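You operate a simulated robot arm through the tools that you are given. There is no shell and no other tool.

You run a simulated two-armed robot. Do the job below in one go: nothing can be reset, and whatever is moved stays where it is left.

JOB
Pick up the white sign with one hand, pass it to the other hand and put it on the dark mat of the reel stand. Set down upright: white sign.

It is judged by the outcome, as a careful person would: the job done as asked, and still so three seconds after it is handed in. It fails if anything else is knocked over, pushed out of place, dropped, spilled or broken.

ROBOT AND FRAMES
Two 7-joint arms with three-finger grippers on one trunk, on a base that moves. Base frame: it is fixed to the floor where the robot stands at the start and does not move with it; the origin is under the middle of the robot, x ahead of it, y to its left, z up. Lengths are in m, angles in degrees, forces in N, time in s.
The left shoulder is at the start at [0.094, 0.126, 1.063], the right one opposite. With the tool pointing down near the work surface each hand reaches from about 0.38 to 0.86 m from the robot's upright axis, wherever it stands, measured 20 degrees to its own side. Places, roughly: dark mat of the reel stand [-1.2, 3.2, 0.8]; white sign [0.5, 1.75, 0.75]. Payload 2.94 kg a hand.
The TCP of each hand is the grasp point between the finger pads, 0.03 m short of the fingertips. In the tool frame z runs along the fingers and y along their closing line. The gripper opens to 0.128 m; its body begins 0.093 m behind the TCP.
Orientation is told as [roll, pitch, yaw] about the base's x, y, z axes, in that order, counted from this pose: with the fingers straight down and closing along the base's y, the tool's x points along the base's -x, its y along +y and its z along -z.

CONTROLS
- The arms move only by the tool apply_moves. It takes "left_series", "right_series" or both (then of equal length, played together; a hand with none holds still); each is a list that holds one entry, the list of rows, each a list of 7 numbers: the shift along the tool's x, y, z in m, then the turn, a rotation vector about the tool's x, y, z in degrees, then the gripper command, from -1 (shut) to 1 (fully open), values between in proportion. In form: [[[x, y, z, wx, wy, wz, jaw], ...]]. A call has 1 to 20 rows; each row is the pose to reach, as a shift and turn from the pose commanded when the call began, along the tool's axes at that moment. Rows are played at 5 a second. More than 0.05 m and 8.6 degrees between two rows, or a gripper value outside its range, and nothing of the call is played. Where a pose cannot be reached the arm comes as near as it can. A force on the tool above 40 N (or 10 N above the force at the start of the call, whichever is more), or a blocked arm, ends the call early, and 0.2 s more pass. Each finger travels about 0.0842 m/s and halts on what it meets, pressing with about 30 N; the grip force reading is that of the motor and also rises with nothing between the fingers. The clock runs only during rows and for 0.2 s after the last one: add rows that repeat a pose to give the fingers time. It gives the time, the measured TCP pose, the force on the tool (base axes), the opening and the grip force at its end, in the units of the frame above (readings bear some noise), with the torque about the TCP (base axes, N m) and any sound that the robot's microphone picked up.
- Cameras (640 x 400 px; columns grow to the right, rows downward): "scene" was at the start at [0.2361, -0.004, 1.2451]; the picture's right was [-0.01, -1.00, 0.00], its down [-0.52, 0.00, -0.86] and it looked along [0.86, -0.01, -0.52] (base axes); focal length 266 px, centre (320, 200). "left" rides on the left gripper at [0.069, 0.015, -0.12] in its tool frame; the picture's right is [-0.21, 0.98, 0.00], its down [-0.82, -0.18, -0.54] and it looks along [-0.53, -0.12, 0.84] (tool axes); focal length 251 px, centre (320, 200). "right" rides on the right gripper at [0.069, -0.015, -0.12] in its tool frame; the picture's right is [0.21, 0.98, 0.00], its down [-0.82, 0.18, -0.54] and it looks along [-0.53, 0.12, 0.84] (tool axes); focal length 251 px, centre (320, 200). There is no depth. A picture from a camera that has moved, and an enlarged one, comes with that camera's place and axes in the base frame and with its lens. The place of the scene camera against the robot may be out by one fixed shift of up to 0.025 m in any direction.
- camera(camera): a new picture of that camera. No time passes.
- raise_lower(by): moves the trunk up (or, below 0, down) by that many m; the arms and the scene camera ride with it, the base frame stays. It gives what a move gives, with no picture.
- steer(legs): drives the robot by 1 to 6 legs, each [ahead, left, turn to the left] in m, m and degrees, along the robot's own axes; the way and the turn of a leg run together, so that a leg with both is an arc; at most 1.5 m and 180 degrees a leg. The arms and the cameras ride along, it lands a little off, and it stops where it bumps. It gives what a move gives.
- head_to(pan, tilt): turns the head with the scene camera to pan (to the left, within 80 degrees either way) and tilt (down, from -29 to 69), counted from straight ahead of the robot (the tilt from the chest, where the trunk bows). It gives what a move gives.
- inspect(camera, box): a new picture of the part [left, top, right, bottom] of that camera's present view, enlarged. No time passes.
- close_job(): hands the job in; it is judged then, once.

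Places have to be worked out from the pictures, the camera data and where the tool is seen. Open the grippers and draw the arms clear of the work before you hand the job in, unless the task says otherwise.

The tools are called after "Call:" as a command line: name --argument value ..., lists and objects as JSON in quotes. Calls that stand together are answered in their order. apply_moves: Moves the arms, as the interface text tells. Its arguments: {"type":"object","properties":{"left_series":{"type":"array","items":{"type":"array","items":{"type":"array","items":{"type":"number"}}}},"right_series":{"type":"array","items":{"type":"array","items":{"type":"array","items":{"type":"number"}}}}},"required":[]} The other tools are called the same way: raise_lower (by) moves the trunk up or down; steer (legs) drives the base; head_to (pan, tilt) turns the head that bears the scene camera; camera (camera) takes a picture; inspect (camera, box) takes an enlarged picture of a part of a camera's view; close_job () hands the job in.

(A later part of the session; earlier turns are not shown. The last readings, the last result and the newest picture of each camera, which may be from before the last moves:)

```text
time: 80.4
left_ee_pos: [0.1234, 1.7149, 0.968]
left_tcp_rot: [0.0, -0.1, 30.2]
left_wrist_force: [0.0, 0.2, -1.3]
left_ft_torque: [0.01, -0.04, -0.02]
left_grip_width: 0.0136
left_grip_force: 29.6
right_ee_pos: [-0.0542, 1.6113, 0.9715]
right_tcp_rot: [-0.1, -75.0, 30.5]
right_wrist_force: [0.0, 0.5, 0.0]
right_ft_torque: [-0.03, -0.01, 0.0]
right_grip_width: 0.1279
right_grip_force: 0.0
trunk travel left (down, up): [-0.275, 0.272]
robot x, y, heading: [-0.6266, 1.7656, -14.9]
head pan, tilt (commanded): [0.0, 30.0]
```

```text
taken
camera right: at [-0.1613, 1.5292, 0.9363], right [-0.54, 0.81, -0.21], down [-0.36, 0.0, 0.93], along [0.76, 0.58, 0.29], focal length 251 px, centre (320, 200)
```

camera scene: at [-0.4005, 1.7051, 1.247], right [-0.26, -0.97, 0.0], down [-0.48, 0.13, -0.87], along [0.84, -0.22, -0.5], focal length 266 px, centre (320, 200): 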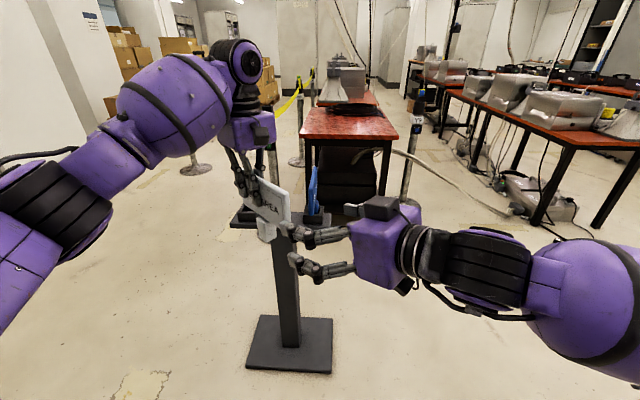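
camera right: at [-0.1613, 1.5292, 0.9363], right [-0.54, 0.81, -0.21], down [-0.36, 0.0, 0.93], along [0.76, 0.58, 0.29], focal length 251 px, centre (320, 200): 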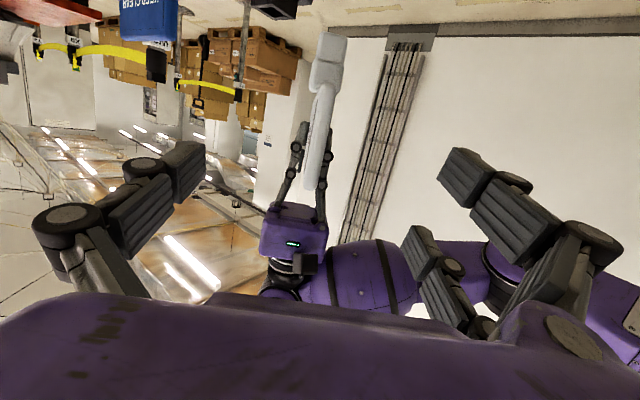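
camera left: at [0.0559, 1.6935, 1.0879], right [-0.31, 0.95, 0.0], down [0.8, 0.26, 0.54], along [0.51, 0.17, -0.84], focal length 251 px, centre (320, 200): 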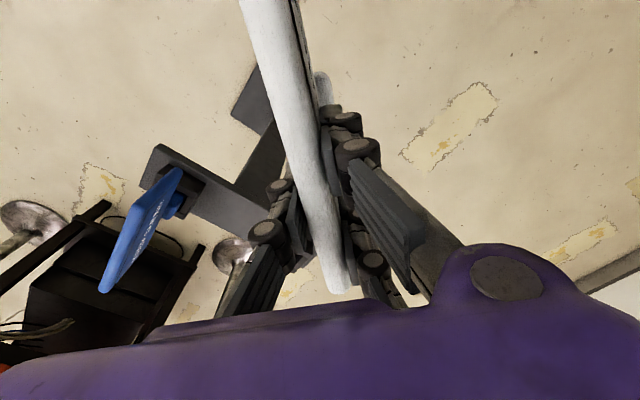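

The plate's near edge appears on the right hand's mid plane almost where predicted. I enlarge the right hand view to check before moving in.

Call:
inspect --camera "right" --box '[240, 10, 400, 220]'

Call:
inspect --camera "scene" --box '[200, 100, 440, 310]'

```text
1.90 times, centred on (320, 115) of right
camera zoom: at [-0.1613, 1.5292, 0.9363], right [-0.54, 0.81, -0.21], down [-0.36, 0.0, 0.93], along [0.76, 0.58, 0.29], focal length 479 px, centre (320, 362)
```

zoom: 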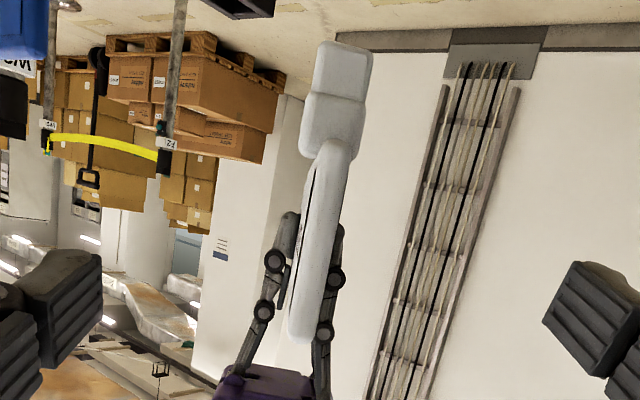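

```text
1.90 times, centred on (320, 205) of scene
camera zoom: at [-0.4005, 1.7051, 1.247], right [-0.26, -0.97, 0.0], down [-0.48, 0.13, -0.87], along [0.84, -0.22, -0.5], focal length 506 px, centre (320, 190)
```

zoom: 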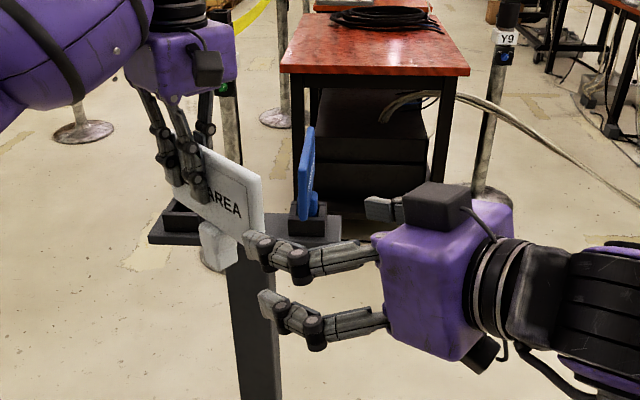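

The plate is about 0.086 m tall and the whole sign about 0.142 m, and the near edge is centred between the right fingers. I move the right hand in along the plate by 0.117 m, gripper open.

Call:
apply_moves --right_series '[[[-0.0023, 0, 0.029, 0, 0, 0, 1], [-0.0046, 0, 0.058, 0, 0, 0, 1], [-0.0069, 0, 0.088, 0, 0, 0, 1], [-0.0091, 0, 0.117, 0, 0, 0, 1], [-0.0091, 0, 0.117, 0, 0, 0, 1]]]'

Call:
inspect --camera "scene" --box '[200, 100, 440, 310]'

Call:
camera --camera "right"

Call:
camera --camera "left"

```text
time: 81.6
left_ee_pos: [0.1237, 1.7149, 0.9671]
left_tcp_rot: [0.0, 0.1, 30.2]
left_wrist_force: [-0.6, -0.2, -2.2]
left_ft_torque: [0.04, -0.05, 0.0]
left_grip_width: 0.0138
left_grip_force: 30.2
right_ee_pos: [0.0464, 1.6665, 0.9522]
right_tcp_rot: [-0.1, -75.0, 30.5]
right_wrist_force: [0.5, 0.2, -0.5]
right_ft_torque: [0.05, 0.03, 0.01]
right_grip_width: 0.1281
right_grip_force: 0.1
trunk travel left (down, up): [-0.275, 0.272]
robot x, y, heading: [-0.6275, 1.7686, -14.8]
head pan, tilt (commanded): [0.0, 30.0]
```

```text
1.90 times, centred on (320, 205) of scene
camera zoom: at [-0.4006, 1.7049, 1.247], right [-0.26, -0.97, 0.0], down [-0.48, 0.13, -0.87], along [0.84, -0.22, -0.5], focal length 506 px, centre (320, 190)
```

zoom: 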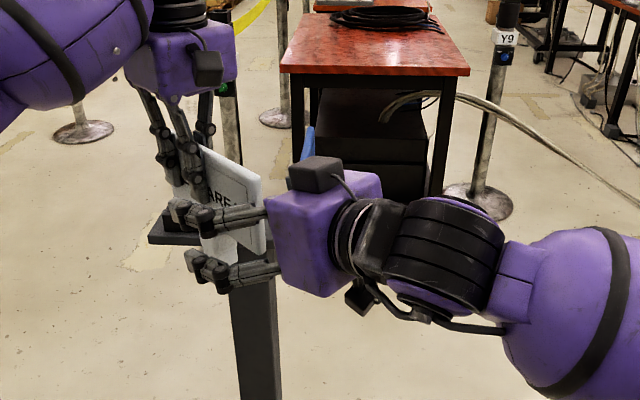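

```text
taken
camera right: at [-0.061, 1.5868, 0.9165], right [-0.54, 0.82, -0.21], down [-0.36, 0.0, 0.93], along [0.76, 0.58, 0.29], focal length 251 px, centre (320, 200)
```

right: 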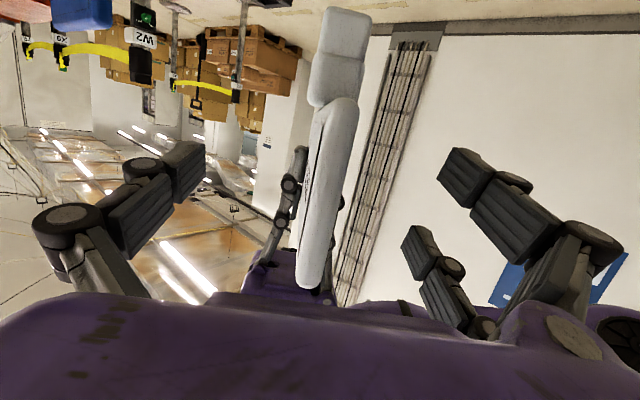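

```text
taken
camera left: at [0.0553, 1.6929, 1.088], right [-0.31, 0.95, 0.0], down [0.8, 0.26, 0.54], along [0.51, 0.17, -0.84], focal length 251 px, centre (320, 200)
```

left: 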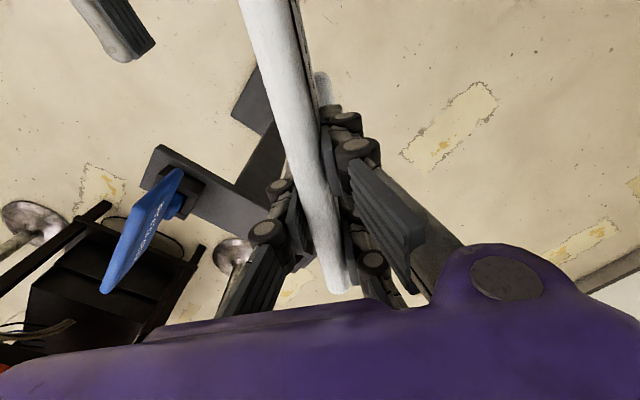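

The plate's near end is between the right fingers and about centred (within 2–3 mm), clear of the left fingers. I close the right gripper while the left holds.

Call:
apply_moves --right_series '[[[0, 0, 0, 0, 0, 0, -1], [0, 0, 0, 0, 0, 0, -1], [0, 0, 0, 0, 0, 0, -1], [0, 0, 0, 0, 0, 0, -1], [0, 0, 0, 0, 0, 0, -1], [0, 0, 0, 0, 0, 0, -1]]]'

Call:
inspect --camera "scene" --box '[200, 100, 440, 310]'

Call:
camera --camera "right"

Call:
camera --camera "left"

```text
time: 83.0
left_ee_pos: [0.1236, 1.7144, 0.9676]
left_tcp_rot: [0.0, 0.1, 30.2]
left_wrist_force: [1.3, -3.9, -2.2]
left_ft_torque: [-0.07, 0.02, 0.22]
left_grip_width: 0.0136
left_grip_force: 30.2
right_ee_pos: [0.0456, 1.6682, 0.9509]
right_tcp_rot: [0.1, -75.0, 30.3]
right_wrist_force: [-0.5, 4.2, -0.1]
right_ft_torque: [0.02, -0.04, 0.19]
right_grip_width: 0.0137
right_grip_force: 29.9
trunk travel left (down, up): [-0.275, 0.272]
robot x, y, heading: [-0.6275, 1.7703, -15.1]
head pan, tilt (commanded): [0.0, 30.0]
```

```text
1.90 times, centred on (320, 205) of scene
camera zoom: at [-0.4003, 1.7052, 1.2469], right [-0.26, -0.97, 0.0], down [-0.48, 0.13, -0.87], along [0.84, -0.22, -0.5], focal length 506 px, centre (320, 190)
```

zoom: 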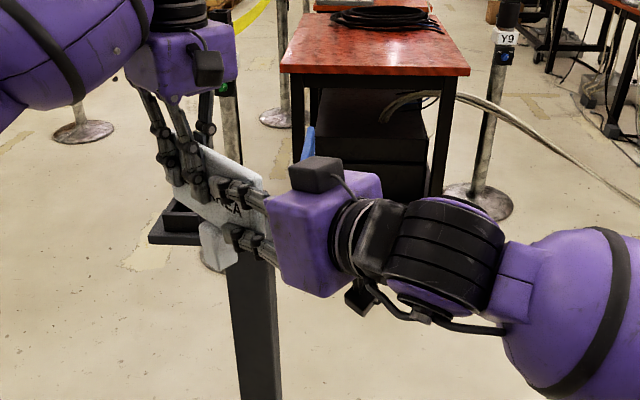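

```text
taken
camera right: at [-0.0611, 1.5872, 0.9164], right [-0.54, 0.81, -0.21], down [-0.36, 0.0, 0.93], along [0.76, 0.58, 0.29], focal length 251 px, centre (320, 200)
```

right: 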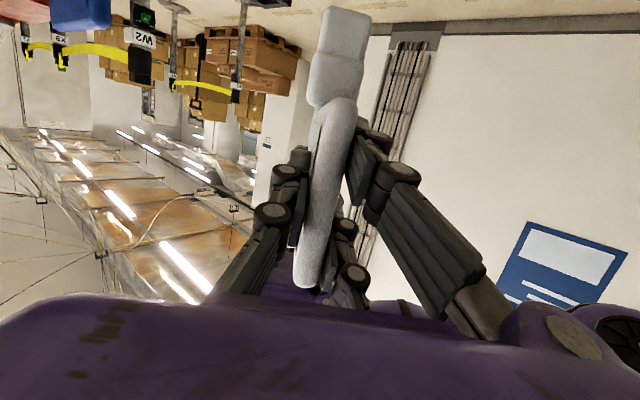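

```text
taken
camera left: at [0.0556, 1.6929, 1.0878], right [-0.31, 0.95, 0.0], down [0.8, 0.26, 0.54], along [0.52, 0.16, -0.84], focal length 251 px, centre (320, 200)
```

left: 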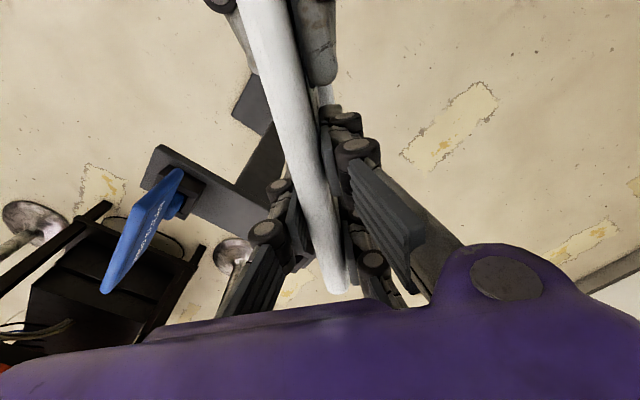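

Both hands now hold the plate (13.7 mm, 30 N each) with only about 4 N between them. I open the left gripper and check that the right keeps it.

Call:
apply_moves --left_series '[[[0, 0, 0, 0, 0, 0, -0.5], [0, 0, 0, 0, 0, 0, 0.2], [0, 0, 0, 0, 0, 0, 0.6], [0, 0, 0, 0, 0, 0, 0.6], [0, 0, 0, 0, 0, 0, 0.6], [0, 0, 0, 0, 0, 0, 0.6]]]'

Call:
camera --camera "left"

Call:
camera --camera "right"

```text
time: 84.4
left_ee_pos: [0.1241, 1.7138, 0.968]
left_tcp_rot: [0.0, 0.1, 30.2]
left_wrist_force: [-0.1, 0.4, -0.4]
left_ft_torque: [0.0, 0.0, 0.0]
left_grip_width: 0.1023
left_grip_force: 0.0
right_ee_pos: [0.0459, 1.6676, 0.9505]
right_tcp_rot: [-0.1, -75.0, 30.4]
right_wrist_force: [0.8, 0.8, -0.5]
right_ft_torque: [-0.04, 0.1, 0.02]
right_grip_width: 0.0136
right_grip_force: 29.9
trunk travel left (down, up): [-0.275, 0.272]
robot x, y, heading: [-0.6307, 1.7676, -14.9]
head pan, tilt (commanded): [0.0, 30.0]
```

```text
taken
camera left: at [0.0557, 1.6932, 1.0877], right [-0.31, 0.95, 0.0], down [0.8, 0.26, 0.54], along [0.51, 0.17, -0.84], focal length 251 px, centre (320, 200)
```

left: 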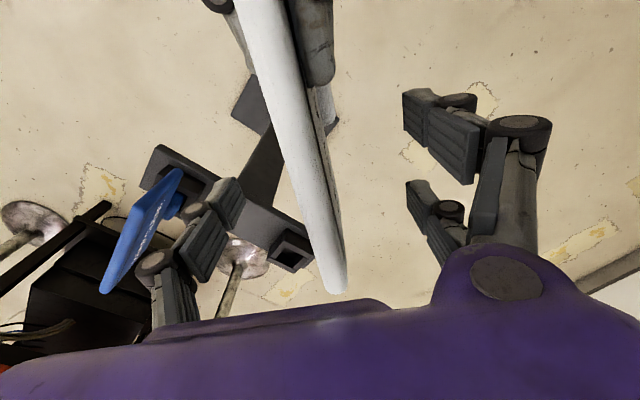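

```text
taken
camera right: at [-0.061, 1.5869, 0.9164], right [-0.54, 0.82, -0.21], down [-0.36, 0.0, 0.93], along [0.76, 0.58, 0.29], focal length 251 px, centre (320, 200)
```

right: 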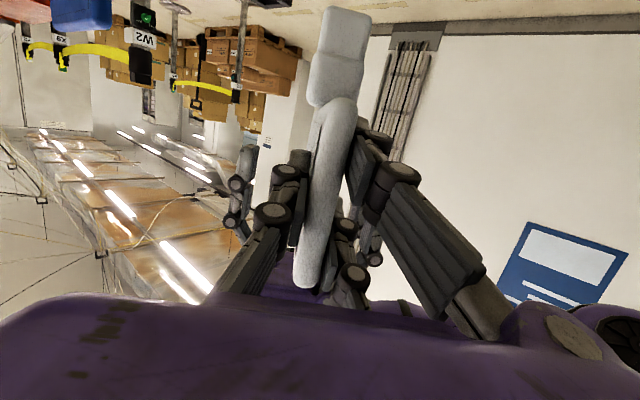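

The left gripper is free of the plate and the right holds it firmly with little load. I raise the left hand straight up, then draw it to the left and back to its neutral heading.

Call:
apply_moves --left_series '[[[0, 0, -0.04, 0, 0, 0, 0.6], [0, 0, -0.08, 0, 0, 0, 0.6], [0, 0, -0.125, 0, 0, 0, 0.6], [0, 0, -0.17, 0, 0, 0, 0.6], [0, 0.04, -0.17, 0, 0, 7.5, 0.6], [0, 0.08, -0.17, 0, 0, 15, 0.6], [0, 0.12, -0.17, 0, 0, 22.5, 0.6], [0, 0.16, -0.17, 0, 0, 30, 0.6], [0, 0.2, -0.17, 0, 0, 37.5, 0.6], [0, 0.24, -0.17, 0, 0, 45, 0.6]]]'

Call:
camera --camera "scene"

Call:
camera --camera "right"

```text
time: 86.6
left_ee_pos: [0.0031, 1.9191, 1.1404]
left_tcp_rot: [0.0, 0.0, -15.0]
left_wrist_force: [-0.3, 0.4, -0.5]
left_ft_torque: [-0.02, -0.02, 0.02]
left_grip_width: 0.1024
left_grip_force: 0.1
right_ee_pos: [0.045, 1.67, 0.9515]
right_tcp_rot: [-0.3, -75.0, 30.6]
right_wrist_force: [-0.6, 0.9, -0.4]
right_ft_torque: [-0.05, 0.08, -0.03]
right_grip_width: 0.0133
right_grip_force: 29.6
trunk travel left (down, up): [-0.275, 0.272]
robot x, y, heading: [-0.6298, 1.7682, -15.0]
head pan, tilt (commanded): [0.0, 30.0]
```

```text
taken
camera scene: at [-0.4009, 1.7064, 1.2471], right [-0.26, -0.97, 0.0], down [-0.48, 0.13, -0.87], along [0.84, -0.22, -0.5], focal length 266 px, centre (320, 200)
```

scene: 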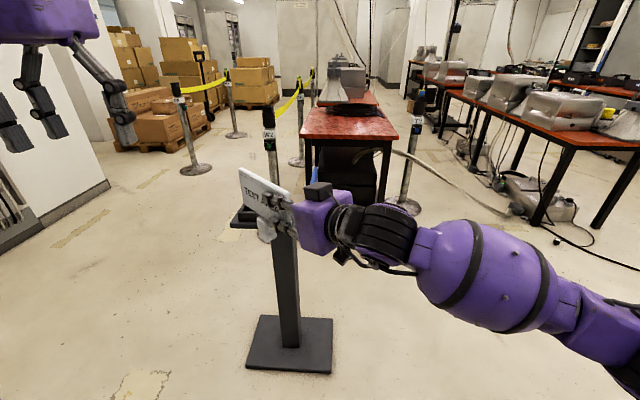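

```text
taken
camera right: at [-0.0615, 1.5879, 0.9169], right [-0.54, 0.82, -0.21], down [-0.36, 0.0, 0.93], along [0.76, 0.58, 0.29], focal length 251 px, centre (320, 200)
```

right: 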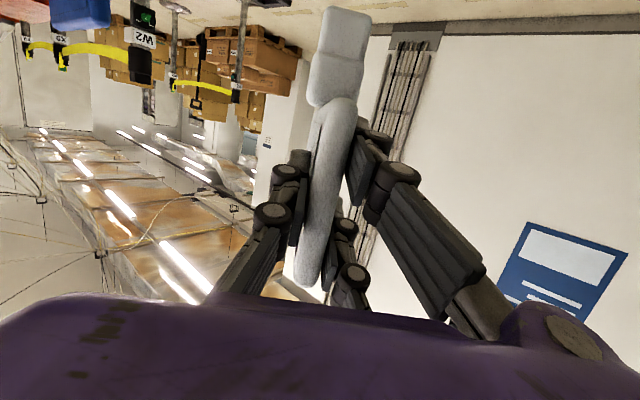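

The sign is now only in the right hand and upright. I retract the left hand toward the robot, then drive to the open floor in front of the stand and turn to face it (heading about 160°).

Call:
apply_moves --left_series '[[[0.04, 0, 0, 0, 0, 0, 0.6], [0.08, 0, 0, 0, 0, 0, 0.6], [0.12, 0, 0, 0, 0, 0, 0.6], [0.15, 0, 0, 0, 0, 0, 0.6]]]'

Call:
steer --legs '[[0, 1.07, 0], [0.21, 0, 0], [0, 0, 175]]'

Call:
camera --camera "scene"

```text
time: 87.6
left_ee_pos: [-0.1391, 1.9536, 1.1312]
left_tcp_rot: [-0.1, 0.0, -14.8]
left_wrist_force: [0.3, 0.5, 0.7]
left_ft_torque: [0.0, 0.02, 0.03]
left_grip_width: 0.1024
left_grip_force: 0.0
left hand out of reach, approached as far as the arm can: row 4
right_ee_pos: [0.0468, 1.6685, 0.9508]
right_tcp_rot: [-0.1, -75.0, 30.4]
right_wrist_force: [0.3, 0.4, 0.7]
right_ft_torque: [-0.03, 0.08, 0.03]
right_grip_width: 0.0134
right_grip_force: 30.3
trunk travel left (down, up): [-0.275, 0.272]
robot x, y, heading: [-0.6255, 1.7679, -14.9]
head pan, tilt (commanded): [0.0, 30.0]
```

```text
time: 105.7
left_ee_pos: [-0.6415, 2.588, 1.1313]
left_tcp_rot: [0.0, 0.0, 160.8]
left_wrist_force: [0.4, -0.2, 0.3]
left_ft_torque: [0.01, 0.04, 0.01]
left_grip_width: 0.1024
left_grip_force: 0.1
right_ee_pos: [-0.8033, 2.8859, 0.9502]
right_tcp_rot: [-0.2, -75.0, -154.0]
right_wrist_force: [0.6, 0.4, -2.4]
right_ft_torque: [0.06, -0.09, 0.01]
right_grip_width: 0.0134
right_grip_force: 29.7
trunk travel left (down, up): [-0.275, 0.272]
robot x, y, heading: [-0.1386, 2.7316, 160.7]
head pan, tilt (commanded): [0.0, 30.0]
```

```text
taken
camera scene: at [-0.3541, 2.8077, 1.2469], right [0.33, 0.94, 0.0], down [0.47, -0.17, -0.87], along [-0.82, 0.29, -0.5], focal length 266 px, centre (320, 200)
```

scene: 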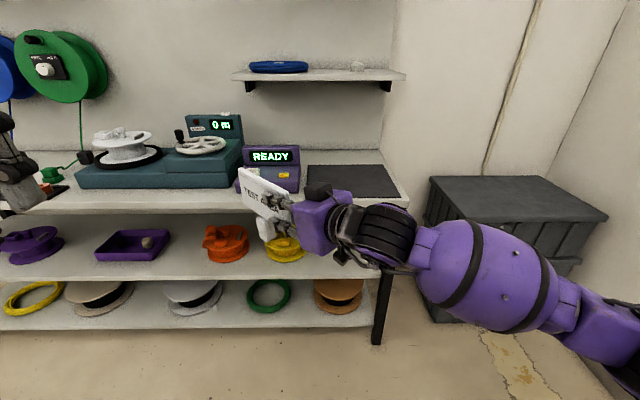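

The stand, mat and sign are all in view. I swing the right hand to point straight ahead at the stand, at about 0.70 m ahead and 0.15 m right of the robot axis, still short of the shelf.

Call:
apply_moves --right_series '[[[0.0053, -0.0247, -0.0198, 6.25, 0, 1.68, -1], [0.0106, -0.0495, -0.0397, 12.5, 0, 3.35, -1], [0.0159, -0.0742, -0.0595, 18.75, 0, 5.03, -1], [0.0213, -0.099, -0.0793, 25.0, 0, 6.7, -1], [0.0266, -0.1237, -0.0991, 31.26, 0, 8.38, -1], [0.0319, -0.1485, -0.119, 37.5, 0, 10.05, -1], [0.0372, -0.1732, -0.1388, 43.76, 0, 11.73, -1], [0.0372, -0.1732, -0.1388, 43.76, 0, 11.73, -1]]]'

Call:
camera --camera "scene"

Call:
camera --camera "right"

```text
time: 107.5
left_ee_pos: [-0.6412, 2.589, 1.1333]
left_tcp_rot: [0.0, -0.1, 160.7]
left_wrist_force: [0.4, -0.2, 0.1]
left_ft_torque: [-0.04, 0.02, -0.01]
left_grip_width: 0.1025
left_grip_force: 0.0
right_ee_pos: [-0.7257, 3.1022, 0.9689]
right_tcp_rot: [0.4, -75.3, 171.8]
right_wrist_force: [-0.8, -1.1, -2.4]
right_ft_torque: [-0.01, -0.02, -0.04]
right_grip_width: 0.0133
right_grip_force: 29.9
right hand out of reach, approached as far as the arm can: row 4, 5, 6, 7, 8
trunk travel left (down, up): [-0.275, 0.272]
robot x, y, heading: [-0.1392, 2.7337, 160.8]
head pan, tilt (commanded): [0.0, 30.0]
```

```text
taken
camera scene: at [-0.3535, 2.8088, 1.2471], right [0.33, 0.94, 0.0], down [0.47, -0.17, -0.87], along [-0.82, 0.29, -0.5], focal length 266 px, centre (320, 200)
```

scene: 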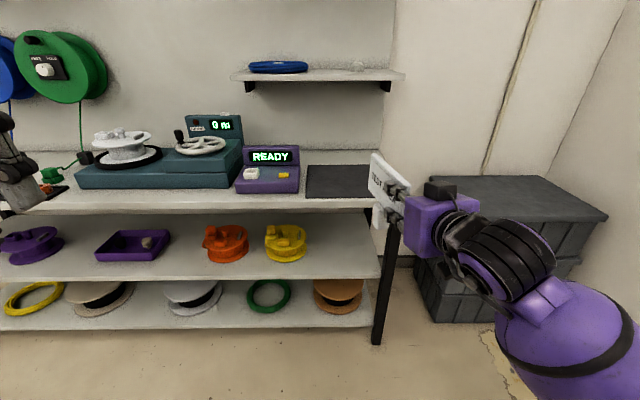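

```text
taken
camera right: at [-0.5907, 3.0992, 0.9339], right [-0.08, -0.98, -0.21], down [0.29, -0.22, 0.93], along [-0.95, 0.02, 0.3], focal length 251 px, centre (320, 200)
```

right: 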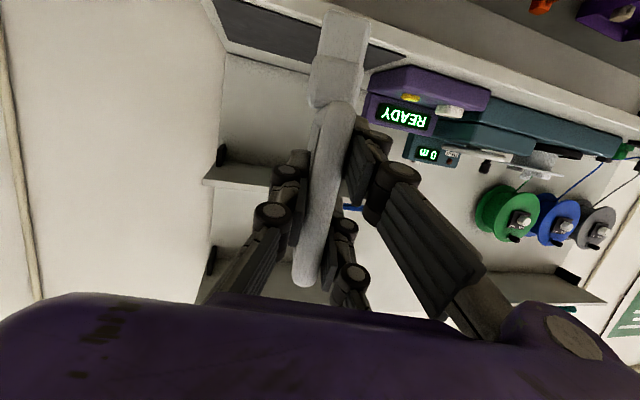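

The arm stopped short of that pose (heading about 11° left of straight ahead, z 0.969), which is still usable. I check with a null move that the commanded pose equals where the hand is.

Call:
apply_moves --right_series '[[[0, 0, 0, 0, 0, 0, -1], [0, 0, 0, 0, 0, 0, -1]]]'

```text
time: 108.1
left_ee_pos: [-0.6417, 2.5874, 1.1315]
left_tcp_rot: [-0.1, -0.1, 160.7]
left_wrist_force: [-0.2, -0.1, 0.8]
left_ft_torque: [-0.03, -0.01, 0.01]
left_grip_width: 0.1021
left_grip_force: 0.0
right_ee_pos: [-0.7266, 3.1024, 0.9702]
right_tcp_rot: [0.1, -75.4, 172.0]
right_wrist_force: [0.4, 0.5, -1.7]
right_ft_torque: [-0.03, -0.11, 0.05]
right_grip_width: 0.0136
right_grip_force: 30.5
trunk travel left (down, up): [-0.275, 0.272]
robot x, y, heading: [-0.142, 2.7366, 160.7]
head pan, tilt (commanded): [0.0, 30.0]
```

The commanded pose matches. I raise the right hand 0.08 m (to have the arm in its comfortable range; I will lower with the trunk later) and take an enlarged look at the mat and the hand.

Call:
apply_moves --right_series '[[[-0.0258, 0, -0.0069, 0, 0, 0, -1], [-0.0515, 0, -0.0138, 0, 0, 0, -1], [-0.0773, 0, -0.0207, 0, 0, 0, -1], [-0.0773, 0, -0.0207, 0, 0, 0, -1]]]'

Call:
inspect --camera "scene" --box '[220, 50, 460, 260]'

Call:
camera --camera "right"

```text
time: 109.1
left_ee_pos: [-0.6421, 2.5876, 1.1323]
left_tcp_rot: [-0.1, 0.0, 160.9]
left_wrist_force: [0.0, 0.5, 0.2]
left_ft_torque: [0.01, 0.0, 0.03]
left_grip_width: 0.1021
left_grip_force: 0.1
right_ee_pos: [-0.7258, 3.1021, 1.0461]
right_tcp_rot: [0.2, -75.3, 171.9]
right_wrist_force: [-0.5, -1.0, -2.3]
right_ft_torque: [-0.03, -0.11, -0.01]
right_grip_width: 0.0134
right_grip_force: 30.1
trunk travel left (down, up): [-0.275, 0.272]
robot x, y, heading: [-0.1361, 2.7365, 160.5]
head pan, tilt (commanded): [0.0, 30.0]
```

```text
1.90 times, centred on (340, 155) of scene
camera zoom: at [-0.3542, 2.808, 1.2469], right [0.33, 0.94, 0.0], down [0.47, -0.17, -0.87], along [-0.82, 0.29, -0.5], focal length 506 px, centre (282, 286)
```

zoom: 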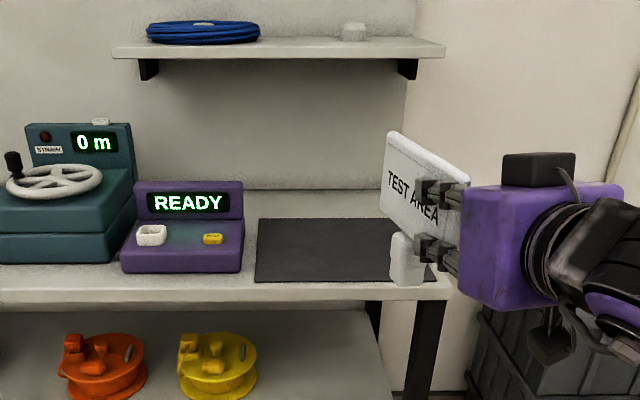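

```text
taken
camera right: at [-0.5902, 3.0986, 1.0105], right [-0.08, -0.98, -0.21], down [0.29, -0.22, 0.93], along [-0.95, 0.02, 0.3], focal length 251 px, centre (320, 200)
```

right: 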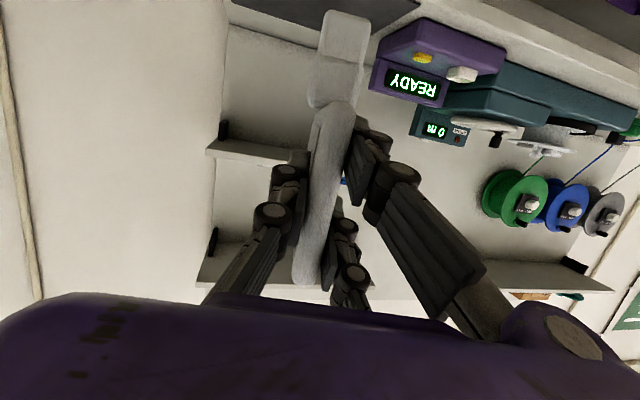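

The scene camera's offset is confirmed (about 2.2 cm along its down axis); correcting for it, the mat is centred near [-1.20, 3.22] at z ≈ 0.78, and the sign's foot bottom is now at z ≈ 0.945. I drive ahead 0.41 m and left 0.035 m to bring the sign over the middle of the mat, well above it.

Call:
steer --legs '[[0.41, 0.035, 0]]'

Call:
head_to --pan -12 --tilt 38

Call:
camera --camera "scene"

Call:
camera --camera "right"

```text
time: 111.7
left_ee_pos: [-1.0435, 2.688, 1.1317]
left_tcp_rot: [-0.1, 0.0, 161.0]
left_wrist_force: [0.4, -0.2, -0.9]
left_ft_torque: [0.03, -0.01, 0.0]
left_grip_width: 0.1024
left_grip_force: 0.0
right_ee_pos: [-1.1276, 3.2024, 1.0465]
right_tcp_rot: [0.2, -75.2, 172.3]
right_wrist_force: [-0.9, 1.0, -1.6]
right_ft_torque: [-0.04, -0.12, -0.02]
right_grip_width: 0.0134
right_grip_force: 30.1
trunk travel left (down, up): [-0.275, 0.272]
robot x, y, heading: [-0.5432, 2.8362, 161.0]
head pan, tilt (commanded): [0.0, 30.0]
```

```text
time: 112.4
left_ee_pos: [-1.0422, 2.6887, 1.132]
left_tcp_rot: [-0.1, -0.1, 161.0]
left_wrist_force: [-0.4, 0.2, 0.3]
left_ft_torque: [0.02, 0.0, -0.02]
left_grip_width: 0.1025
left_grip_force: 0.1
right_ee_pos: [-1.1277, 3.2032, 1.0464]
right_tcp_rot: [0.1, -75.2, 172.3]
right_wrist_force: [0.3, -1.5, -1.4]
right_ft_torque: [-0.01, -0.08, -0.01]
right_grip_width: 0.0135
right_grip_force: 30.1
trunk travel left (down, up): [-0.275, 0.272]
robot x, y, heading: [-0.542, 2.8377, 160.9]
head pan, tilt (commanded): [-12.0, 38.0]
```

```text
taken
camera scene: at [-0.744, 2.9243, 1.2346], right [0.52, 0.86, 0.0], down [0.53, -0.32, -0.79], along [-0.68, 0.41, -0.62], focal length 266 px, centre (320, 200)
```

scene: 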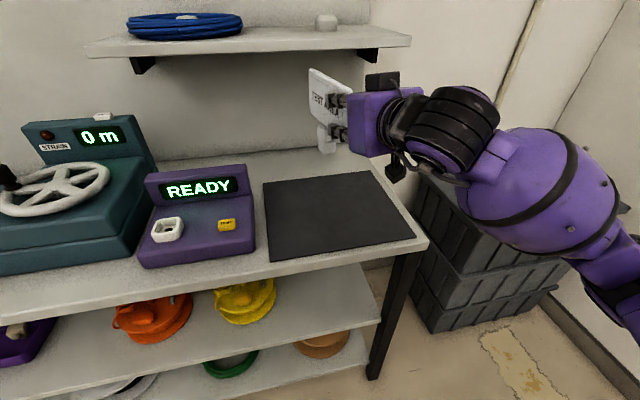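

```text
taken
camera right: at [-0.9927, 3.1991, 1.0104], right [-0.08, -0.98, -0.21], down [0.29, -0.22, 0.93], along [-0.95, 0.01, 0.3], focal length 251 px, centre (320, 200)
```

right: 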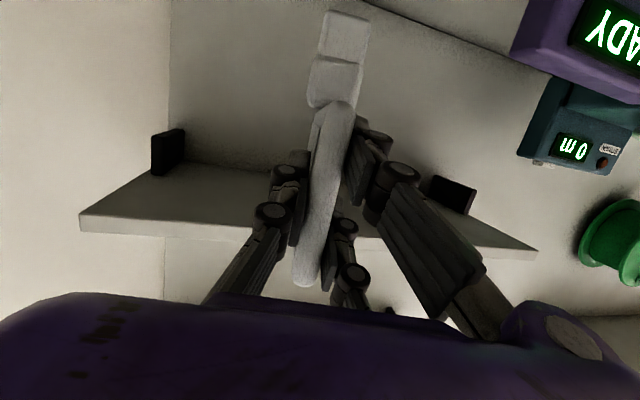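

The mat is fully visible and the sign's foot projects straight down onto about its centre (predicted pixel (326,205)). I lower the trunk by 0.12 m, keeping the foot above the mat.

Call:
raise_lower --by -0.12

Call:
camera --camera "scene"

Call:
camera --camera "right"

```text
time: 113.9
left_ee_pos: [-1.0737, 2.7008, 0.9715]
left_tcp_rot: [-0.2, 5.7, 161.0]
left_wrist_force: [-0.3, -1.0, 0.3]
left_ft_torque: [-0.02, 0.01, -0.01]
left_grip_width: 0.1022
left_grip_force: 0.1
right_ee_pos: [-1.1268, 3.2024, 0.9275]
right_tcp_rot: [0.1, -75.3, 172.3]
right_wrist_force: [-0.6, -1.0, -1.7]
right_ft_torque: [-0.03, -0.12, -0.03]
right_grip_width: 0.0136
right_grip_force: 30.1
trunk travel left (down, up): [-0.155, 0.392]
robot x, y, heading: [-0.5406, 2.8353, 160.8]
head pan, tilt (commanded): [-12.0, 38.0]
```

```text
taken
camera scene: at [-0.7828, 2.9377, 1.103], right [0.52, 0.86, 0.0], down [0.53, -0.32, -0.79], along [-0.68, 0.41, -0.62], focal length 266 px, centre (320, 200)
```

scene: 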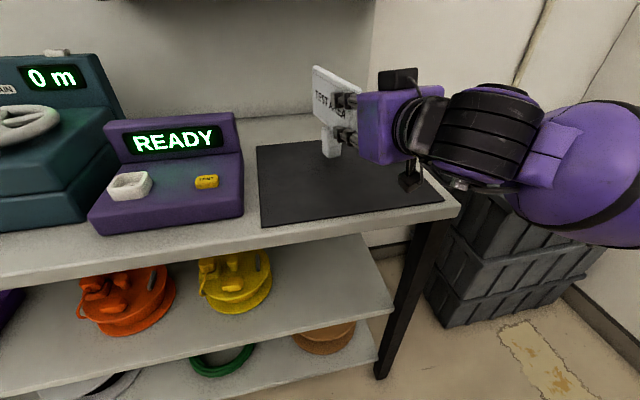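

```text
taken
camera right: at [-0.9923, 3.1989, 0.8911], right [-0.08, -0.98, -0.21], down [0.29, -0.22, 0.93], along [-0.95, 0.01, 0.3], focal length 251 px, centre (320, 200)
```

right: 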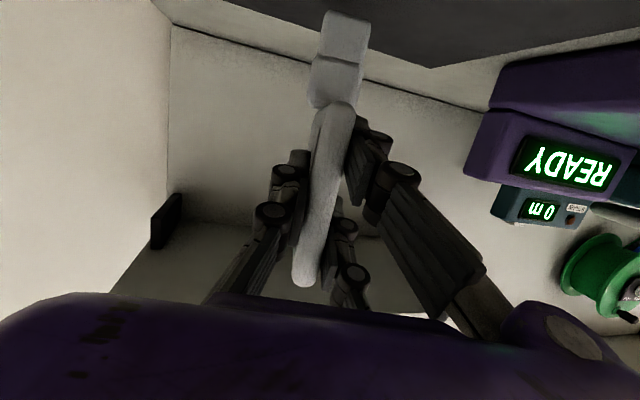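

The foot bottom should now be about 4–5 cm above the mat and over its middle. The left hand tilted and came lower with the bowing trunk, so I raise it 0.1 m for clearance while lowering the right hand 0.025 m.

Call:
apply_moves --left_series '[[[0, 0, -0.025, 0, 0, 0, 0.6], [0, 0, -0.05, 0, 0, 0, 0.6], [0, 0, -0.075, 0, 0, 0, 0.6], [0, 0, -0.1, 0, 0, 0, 0.6], [0, 0, -0.1, 0, 0, 0, 0.6]]]' --right_series '[[[0.0048, 0, 0.0013, 0, 0, 0, -1], [0.0097, 0, 0.0026, 0, 0, 0, -1], [0.0145, 0, 0.0039, 0, 0, 0, -1], [0.0193, 0, 0.0052, 0, 0, 0, -1], [0.0242, 0, 0.0065, 0, 0, 0, -1]]]'

Call:
inspect --camera "scene" --box '[240, 50, 480, 250]'

Call:
camera --camera "right"

```text
time: 115.1
left_ee_pos: [-1.0859, 2.7431, 1.0031]
left_tcp_rot: [-0.3, 5.6, 161.1]
left_wrist_force: [0.3, 0.0, -0.4]
left_ft_torque: [0.03, 0.01, -0.03]
left_grip_width: 0.1024
left_grip_force: 0.1
left hand out of reach, approached as far as the arm can: row 1, 2, 3, 4, 5
right_ee_pos: [-1.128, 3.2039, 0.9055]
right_tcp_rot: [-0.3, -75.7, 172.5]
right_wrist_force: [1.0, -0.8, 9.9]
right_ft_torque: [0.03, 0.36, 0.03]
right_grip_width: 0.0136
right_grip_force: 30.5
trunk travel left (down, up): [-0.155, 0.392]
robot x, y, heading: [-0.5325, 2.8361, 160.8]
head pan, tilt (commanded): [-12.0, 38.0]
```

```text
2.00 times, centred on (360, 150) of scene
camera zoom: at [-0.7823, 2.9373, 1.1033], right [0.52, 0.86, 0.0], down [0.53, -0.32, -0.79], along [-0.68, 0.41, -0.61], focal length 531 px, centre (240, 300)
```

zoom: 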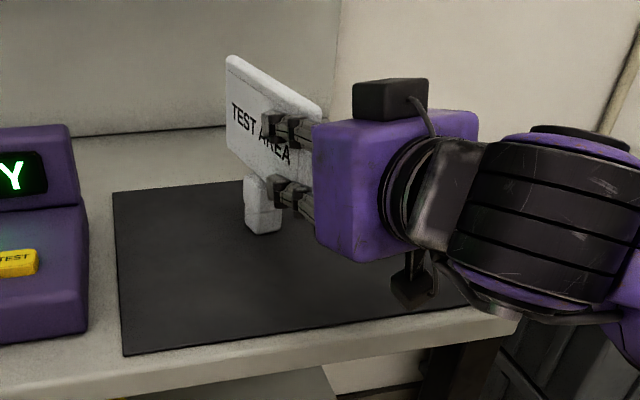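

```text
taken
camera right: at [-0.9929, 3.2, 0.8683], right [-0.08, -0.97, -0.21], down [0.3, -0.22, 0.93], along [-0.95, 0.01, 0.31], focal length 251 px, centre (320, 200)
```

right: 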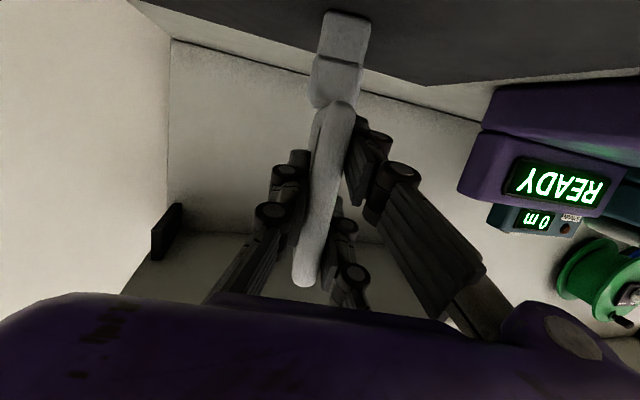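

The right wrist shows about 11 N upward with a torque matching contact at the foot, so the sign now stands on the mat (TCP z 0.905). I check its uprightness in enlarged pictures before easing off.

Call:
inspect --camera "scene" --box '[300, 65, 410, 180]'

Call:
inspect --camera "right" --box '[240, 0, 420, 300]'

```text
3.48 times, centred on (355, 122) of scene
camera zoom: at [-0.7823, 2.9373, 1.1033], right [0.52, 0.86, 0.0], down [0.53, -0.32, -0.79], along [-0.68, 0.41, -0.61], focal length 924 px, centre (198, 470)
```

zoom: 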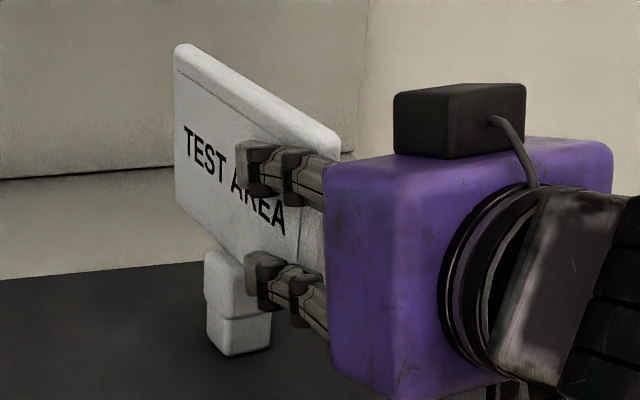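

```text
1.33 times, centred on (330, 150) of right
camera zoom: at [-0.9929, 3.2, 0.8683], right [-0.08, -0.97, -0.21], down [0.3, -0.22, 0.93], along [-0.95, 0.01, 0.31], focal length 335 px, centre (307, 267)
```

zoom: 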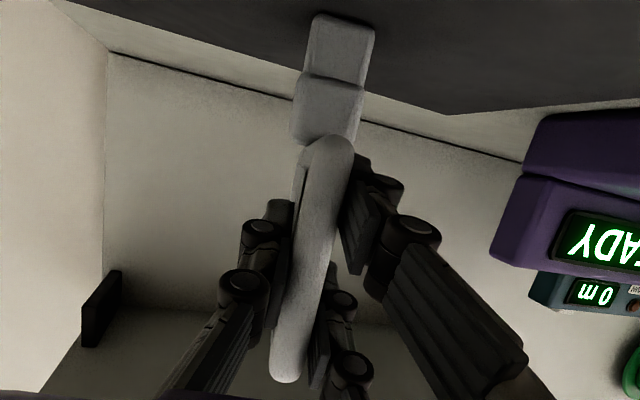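

The plate's vertical edges line up with the true vertical within a fraction of a degree and the foot is on the mat. I ease the hand up about 2.5 mm to remove the pressing force before releasing.

Call:
apply_moves --right_series '[[[-0.0012, 0, -0.0003, 0, 0, 0, -1], [-0.0024, 0, -0.0006, 0, 0, 0, -1], [-0.0024, 0, -0.0006, 0, 0, 0, -1]]]'

```text
time: 115.9
left_ee_pos: [-1.0864, 2.7434, 1.0026]
left_tcp_rot: [-0.2, 5.5, 161.0]
left_wrist_force: [-0.5, 0.3, 1.5]
left_ft_torque: [-0.01, -0.01, 0.0]
left_grip_width: 0.1024
left_grip_force: 0.2
right_ee_pos: [-1.1281, 3.2029, 0.9051]
right_tcp_rot: [-0.2, -75.6, 172.3]
right_wrist_force: [-4.5, 1.8, 12.9]
right_ft_torque: [0.19, 1.02, -0.03]
right_grip_width: 0.0137
right_grip_force: 29.6
trunk travel left (down, up): [-0.155, 0.392]
robot x, y, heading: [-0.5411, 2.8357, 160.8]
head pan, tilt (commanded): [-12.0, 38.0]
```

The force is still about 13 N with some sideways load, so the arm had settled lower than the first reading. I ease up a further 3 mm and read again.

Call:
apply_moves --right_series '[[[-0.0015, 0, -0.0004, 0, 0, 0, -1], [-0.0029, 0, -0.0008, 0, 0, 0, -1], [-0.0029, 0, -0.0008, 0, 0, 0, -1]]]'

```text
time: 116.7
left_ee_pos: [-1.0866, 2.7437, 1.0021]
left_tcp_rot: [-0.3, 5.6, 161.0]
left_wrist_force: [-0.5, 0.3, -0.2]
left_ft_torque: [-0.02, 0.0, 0.02]
left_grip_width: 0.1023
left_grip_force: 0.0
right_ee_pos: [-1.1267, 3.2027, 0.9054]
right_tcp_rot: [0.0, -75.1, 172.3]
right_wrist_force: [-1.0, 1.5, 4.7]
right_ft_torque: [0.15, 0.33, -0.03]
right_grip_width: 0.0136
right_grip_force: 29.8
trunk travel left (down, up): [-0.155, 0.392]
robot x, y, heading: [-0.541, 2.8375, 160.9]
head pan, tilt (commanded): [-12.0, 38.0]
```

The contact is down to about 6 N and the hand's pitch is back to -75°. I ease up another 1.5 mm.

Call:
apply_moves --right_series '[[[-0.0007, 0, -0.0002, 0, 0, 0, -1], [-0.0014, 0, -0.0004, 0, 0, 0, -1], [-0.0014, 0, -0.0004, 0, 0, 0, -1]]]'

```text
time: 117.5
left_ee_pos: [-1.0856, 2.7438, 1.0003]
left_tcp_rot: [-0.3, 5.7, 160.9]
left_wrist_force: [-0.8, 0.0, 0.8]
left_ft_torque: [0.0, -0.01, 0.02]
left_grip_width: 0.1024
left_grip_force: 0.0
right_ee_pos: [-1.1275, 3.203, 0.9082]
right_tcp_rot: [0.2, -75.3, 172.2]
right_wrist_force: [0.2, -0.1, -2.3]
right_ft_torque: [-0.02, -0.12, 0.0]
right_grip_width: 0.0134
right_grip_force: 30.2
trunk travel left (down, up): [-0.155, 0.392]
robot x, y, heading: [-0.54, 2.8357, 160.9]
head pan, tilt (commanded): [-12.0, 38.0]
```

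The sign is just off the mat again (full weight back on the hand), so the gap is about a millimetre. I lower by 1 mm for a light contact.

Call:
apply_moves --right_series '[[[0.0005, 0, 0.0001, 0, 0, 0, -1], [0.001, 0, 0.0003, 0, 0, 0, -1], [0.001, 0, 0.0003, 0, 0, 0, -1]]]'

Call:
inspect --camera "scene" --box '[300, 65, 410, 180]'

```text
time: 118.3
left_ee_pos: [-1.0871, 2.7438, 1.003]
left_tcp_rot: [-0.3, 5.6, 161.0]
left_wrist_force: [-0.7, -0.8, -0.3]
left_ft_torque: [-0.04, 0.01, 0.0]
left_grip_width: 0.1026
left_grip_force: 0.0
right_ee_pos: [-1.1284, 3.203, 0.9069]
right_tcp_rot: [0.1, -75.3, 172.4]
right_wrist_force: [0.2, -0.6, -2.5]
right_ft_torque: [-0.02, -0.11, 0.02]
right_grip_width: 0.0134
right_grip_force: 29.8
trunk travel left (down, up): [-0.155, 0.392]
robot x, y, heading: [-0.5376, 2.8361, 160.8]
head pan, tilt (commanded): [-12.0, 38.0]
```

```text
3.48 times, centred on (355, 122) of scene
camera zoom: at [-0.7833, 2.9379, 1.1028], right [0.52, 0.86, 0.0], down [0.53, -0.32, -0.79], along [-0.67, 0.41, -0.62], focal length 924 px, centre (198, 470)
```

zoom: 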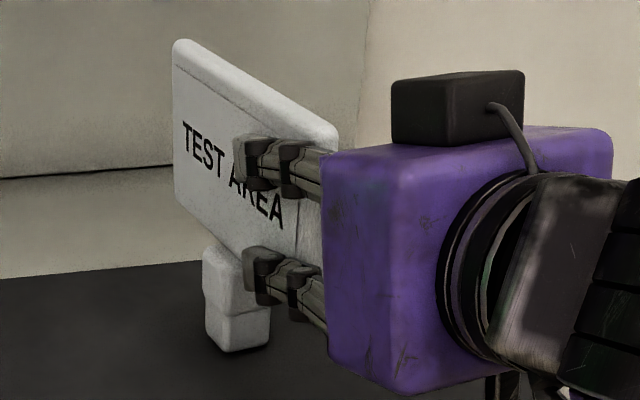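

Still hanging freely by a hair; I lower another 1.2 mm.

Call:
apply_moves --right_series '[[[0.0006, 0, 0.0002, 0, 0, 0, -1], [0.0012, 0, 0.0003, 0, 0, 0, -1], [0.0012, 0, 0.0003, 0, 0, 0, -1]]]'

```text
time: 119.1
left_ee_pos: [-1.0857, 2.7434, 1.0021]
left_tcp_rot: [-0.3, 5.6, 161.0]
left_wrist_force: [-0.4, -0.3, -0.1]
left_ft_torque: [-0.02, -0.02, 0.02]
left_grip_width: 0.1023
left_grip_force: 0.2
right_ee_pos: [-1.1282, 3.2023, 0.9071]
right_tcp_rot: [0.1, -75.3, 172.3]
right_wrist_force: [-0.4, 0.1, -2.5]
right_ft_torque: [0.01, -0.13, 0.03]
right_grip_width: 0.0136
right_grip_force: 30.5
trunk travel left (down, up): [-0.155, 0.392]
robot x, y, heading: [-0.5368, 2.836, 161.0]
head pan, tilt (commanded): [-12.0, 38.0]
```

Still no contact; I lower 1.5 mm more in small steps.

Call:
apply_moves --right_series '[[[0.0007, 0, 0.0002, 0, 0, 0, -1], [0.0015, 0, 0.0004, 0, 0, 0, -1], [0.0015, 0, 0.0004, 0, 0, 0, -1]]]'

```text
time: 119.9
left_ee_pos: [-1.0859, 2.7429, 1.0031]
left_tcp_rot: [-0.3, 5.7, 160.9]
left_wrist_force: [0.9, 0.5, 0.7]
left_ft_torque: [-0.02, -0.01, 0.05]
left_grip_width: 0.1021
left_grip_force: 0.0
right_ee_pos: [-1.1283, 3.2022, 0.9052]
right_tcp_rot: [0.1, -75.4, 172.3]
right_wrist_force: [-1.6, -0.8, 3.2]
right_ft_torque: [0.0, 0.23, 0.02]
right_grip_width: 0.0136
right_grip_force: 30.1
trunk travel left (down, up): [-0.155, 0.392]
robot x, y, heading: [-0.5387, 2.8366, 160.8]
head pan, tilt (commanded): [-12.0, 38.0]
```

Light contact of about 5 N now. I open the right gripper gradually to about 6 cm and watch whether the sign stays standing.

Call:
apply_moves --right_series '[[[0, 0, 0, 0, 0, 0, -0.76], [0, 0, 0, 0, 0, 0, -0.7], [0, 0, 0, 0, 0, 0, -0.6], [0, 0, 0, 0, 0, 0, -0.45], [0, 0, 0, 0, 0, 0, -0.25], [0, 0, 0, 0, 0, 0, 0], [0, 0, 0, 0, 0, 0, 0]]]'

Call:
inspect --camera "scene" --box '[240, 50, 480, 250]'

Call:
camera --camera "right"

```text
time: 121.5
left_ee_pos: [-1.0874, 2.7438, 1.002]
left_tcp_rot: [-0.2, 5.7, 161.0]
left_wrist_force: [0.4, -0.3, 0.6]
left_ft_torque: [0.02, 0.02, 0.02]
left_grip_width: 0.1023
left_grip_force: 0.0
right_ee_pos: [-1.1289, 3.2029, 0.9051]
right_tcp_rot: [0.1, -75.4, 172.3]
right_wrist_force: [-0.4, -1.0, 0.5]
right_ft_torque: [-0.01, 0.03, 0.01]
right_grip_width: 0.0639
right_grip_force: 0.1
trunk travel left (down, up): [-0.155, 0.392]
robot x, y, heading: [-0.5387, 2.8342, 160.8]
head pan, tilt (commanded): [-12.0, 38.0]
```

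```text
2.00 times, centred on (360, 150) of scene
camera zoom: at [-0.7832, 2.9378, 1.1028], right [0.52, 0.86, 0.0], down [0.53, -0.32, -0.79], along [-0.67, 0.41, -0.62], focal length 531 px, centre (240, 300)
```

zoom: 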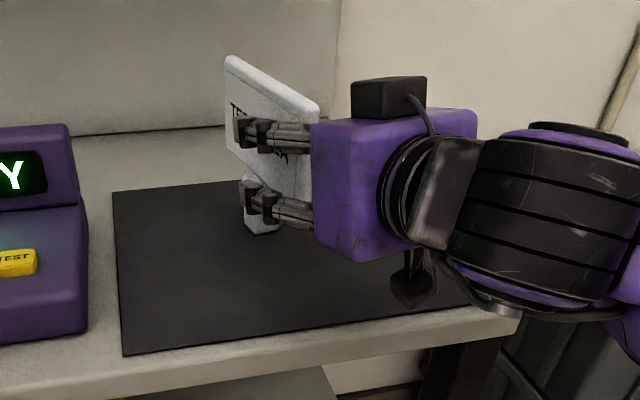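

```text
taken
camera right: at [-0.9932, 3.1991, 0.8688], right [-0.08, -0.98, -0.21], down [0.29, -0.22, 0.93], along [-0.95, 0.01, 0.3], focal length 251 px, centre (320, 200)
```

right: 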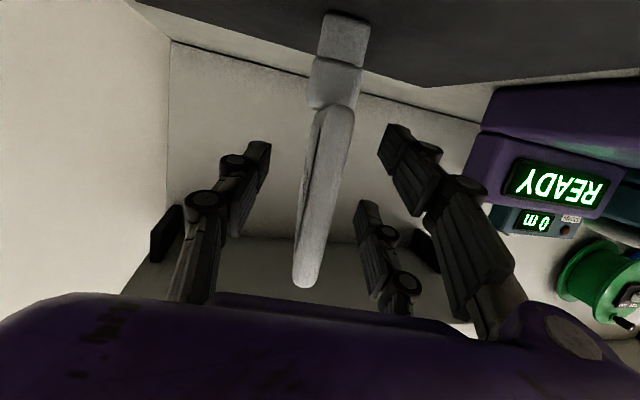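

The sign stands free on its own between the open fingers, upright on the mat. I open fully, then back the base straight along the plate's direction so the fingers slide off without touching it.

Call:
apply_moves --right_series '[[[0, 0, 0, 0, 0, 0, 0.4], [0, 0, 0, 0, 0, 0, 0.8], [0, 0, 0, 0, 0, 0, 0.8], [0, 0, 0, 0, 0, 0, 0.8]]]'

Call:
camera --camera "right"

```text
time: 122.5
left_ee_pos: [-1.0864, 2.7433, 1.0012]
left_tcp_rot: [-0.3, 5.6, 161.0]
left_wrist_force: [-0.4, -0.1, 0.1]
left_ft_torque: [0.01, 0.01, -0.03]
left_grip_width: 0.1022
left_grip_force: 0.1
right_ee_pos: [-1.1289, 3.2022, 0.9037]
right_tcp_rot: [0.1, -75.5, 172.3]
right_wrist_force: [0.3, -0.6, -0.4]
right_ft_torque: [0.01, 0.04, 0.01]
right_grip_width: 0.1152
right_grip_force: 0.1
trunk travel left (down, up): [-0.155, 0.392]
robot x, y, heading: [-0.5389, 2.8373, 160.9]
head pan, tilt (commanded): [-12.0, 38.0]
```

```text
taken
camera right: at [-0.9932, 3.1991, 0.8688], right [-0.08, -0.98, -0.21], down [0.29, -0.22, 0.93], along [-0.95, 0.01, 0.3], focal length 251 px, centre (320, 200)
```

right: 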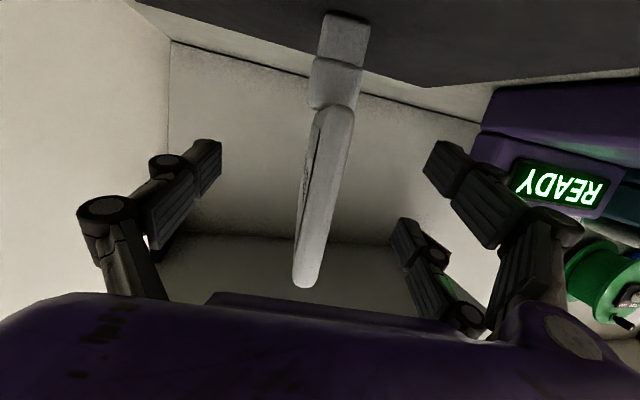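

Both sides have over 5 cm of clearance. I back the base 0.2 m along the plate's direction.

Call:
steer --legs '[[-0.196, -0.04, 0]]'

Call:
camera --camera "scene"

```text
time: 124.1
left_ee_pos: [-0.8873, 2.7131, 1.0027]
left_tcp_rot: [-0.3, 5.4, 161.4]
left_wrist_force: [-0.6, -0.6, 0.2]
left_ft_torque: [0.04, 0.01, -0.01]
left_grip_width: 0.1022
left_grip_force: 0.1
right_ee_pos: [-0.9315, 3.1725, 0.9039]
right_tcp_rot: [0.0, -75.4, 172.7]
right_wrist_force: [0.1, 0.1, 1.1]
right_ft_torque: [-0.04, -0.02, 0.02]
right_grip_width: 0.115
right_grip_force: 0.0
trunk travel left (down, up): [-0.155, 0.392]
robot x, y, heading: [-0.339, 2.8084, 161.3]
head pan, tilt (commanded): [-12.0, 38.0]
```

```text
taken
camera scene: at [-0.5842, 2.9101, 1.103], right [0.51, 0.86, 0.0], down [0.53, -0.31, -0.79], along [-0.68, 0.4, -0.62], focal length 266 px, centre (320, 200)
```

scene: 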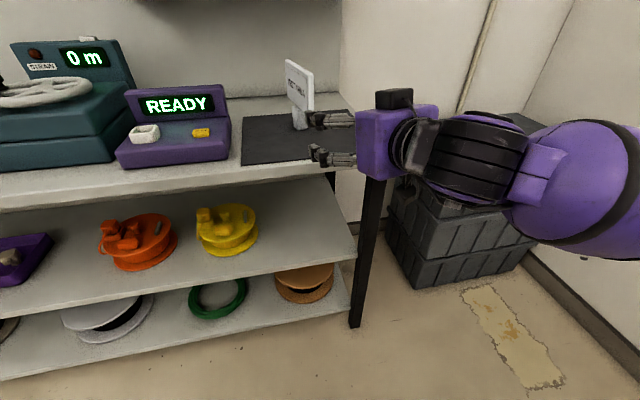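

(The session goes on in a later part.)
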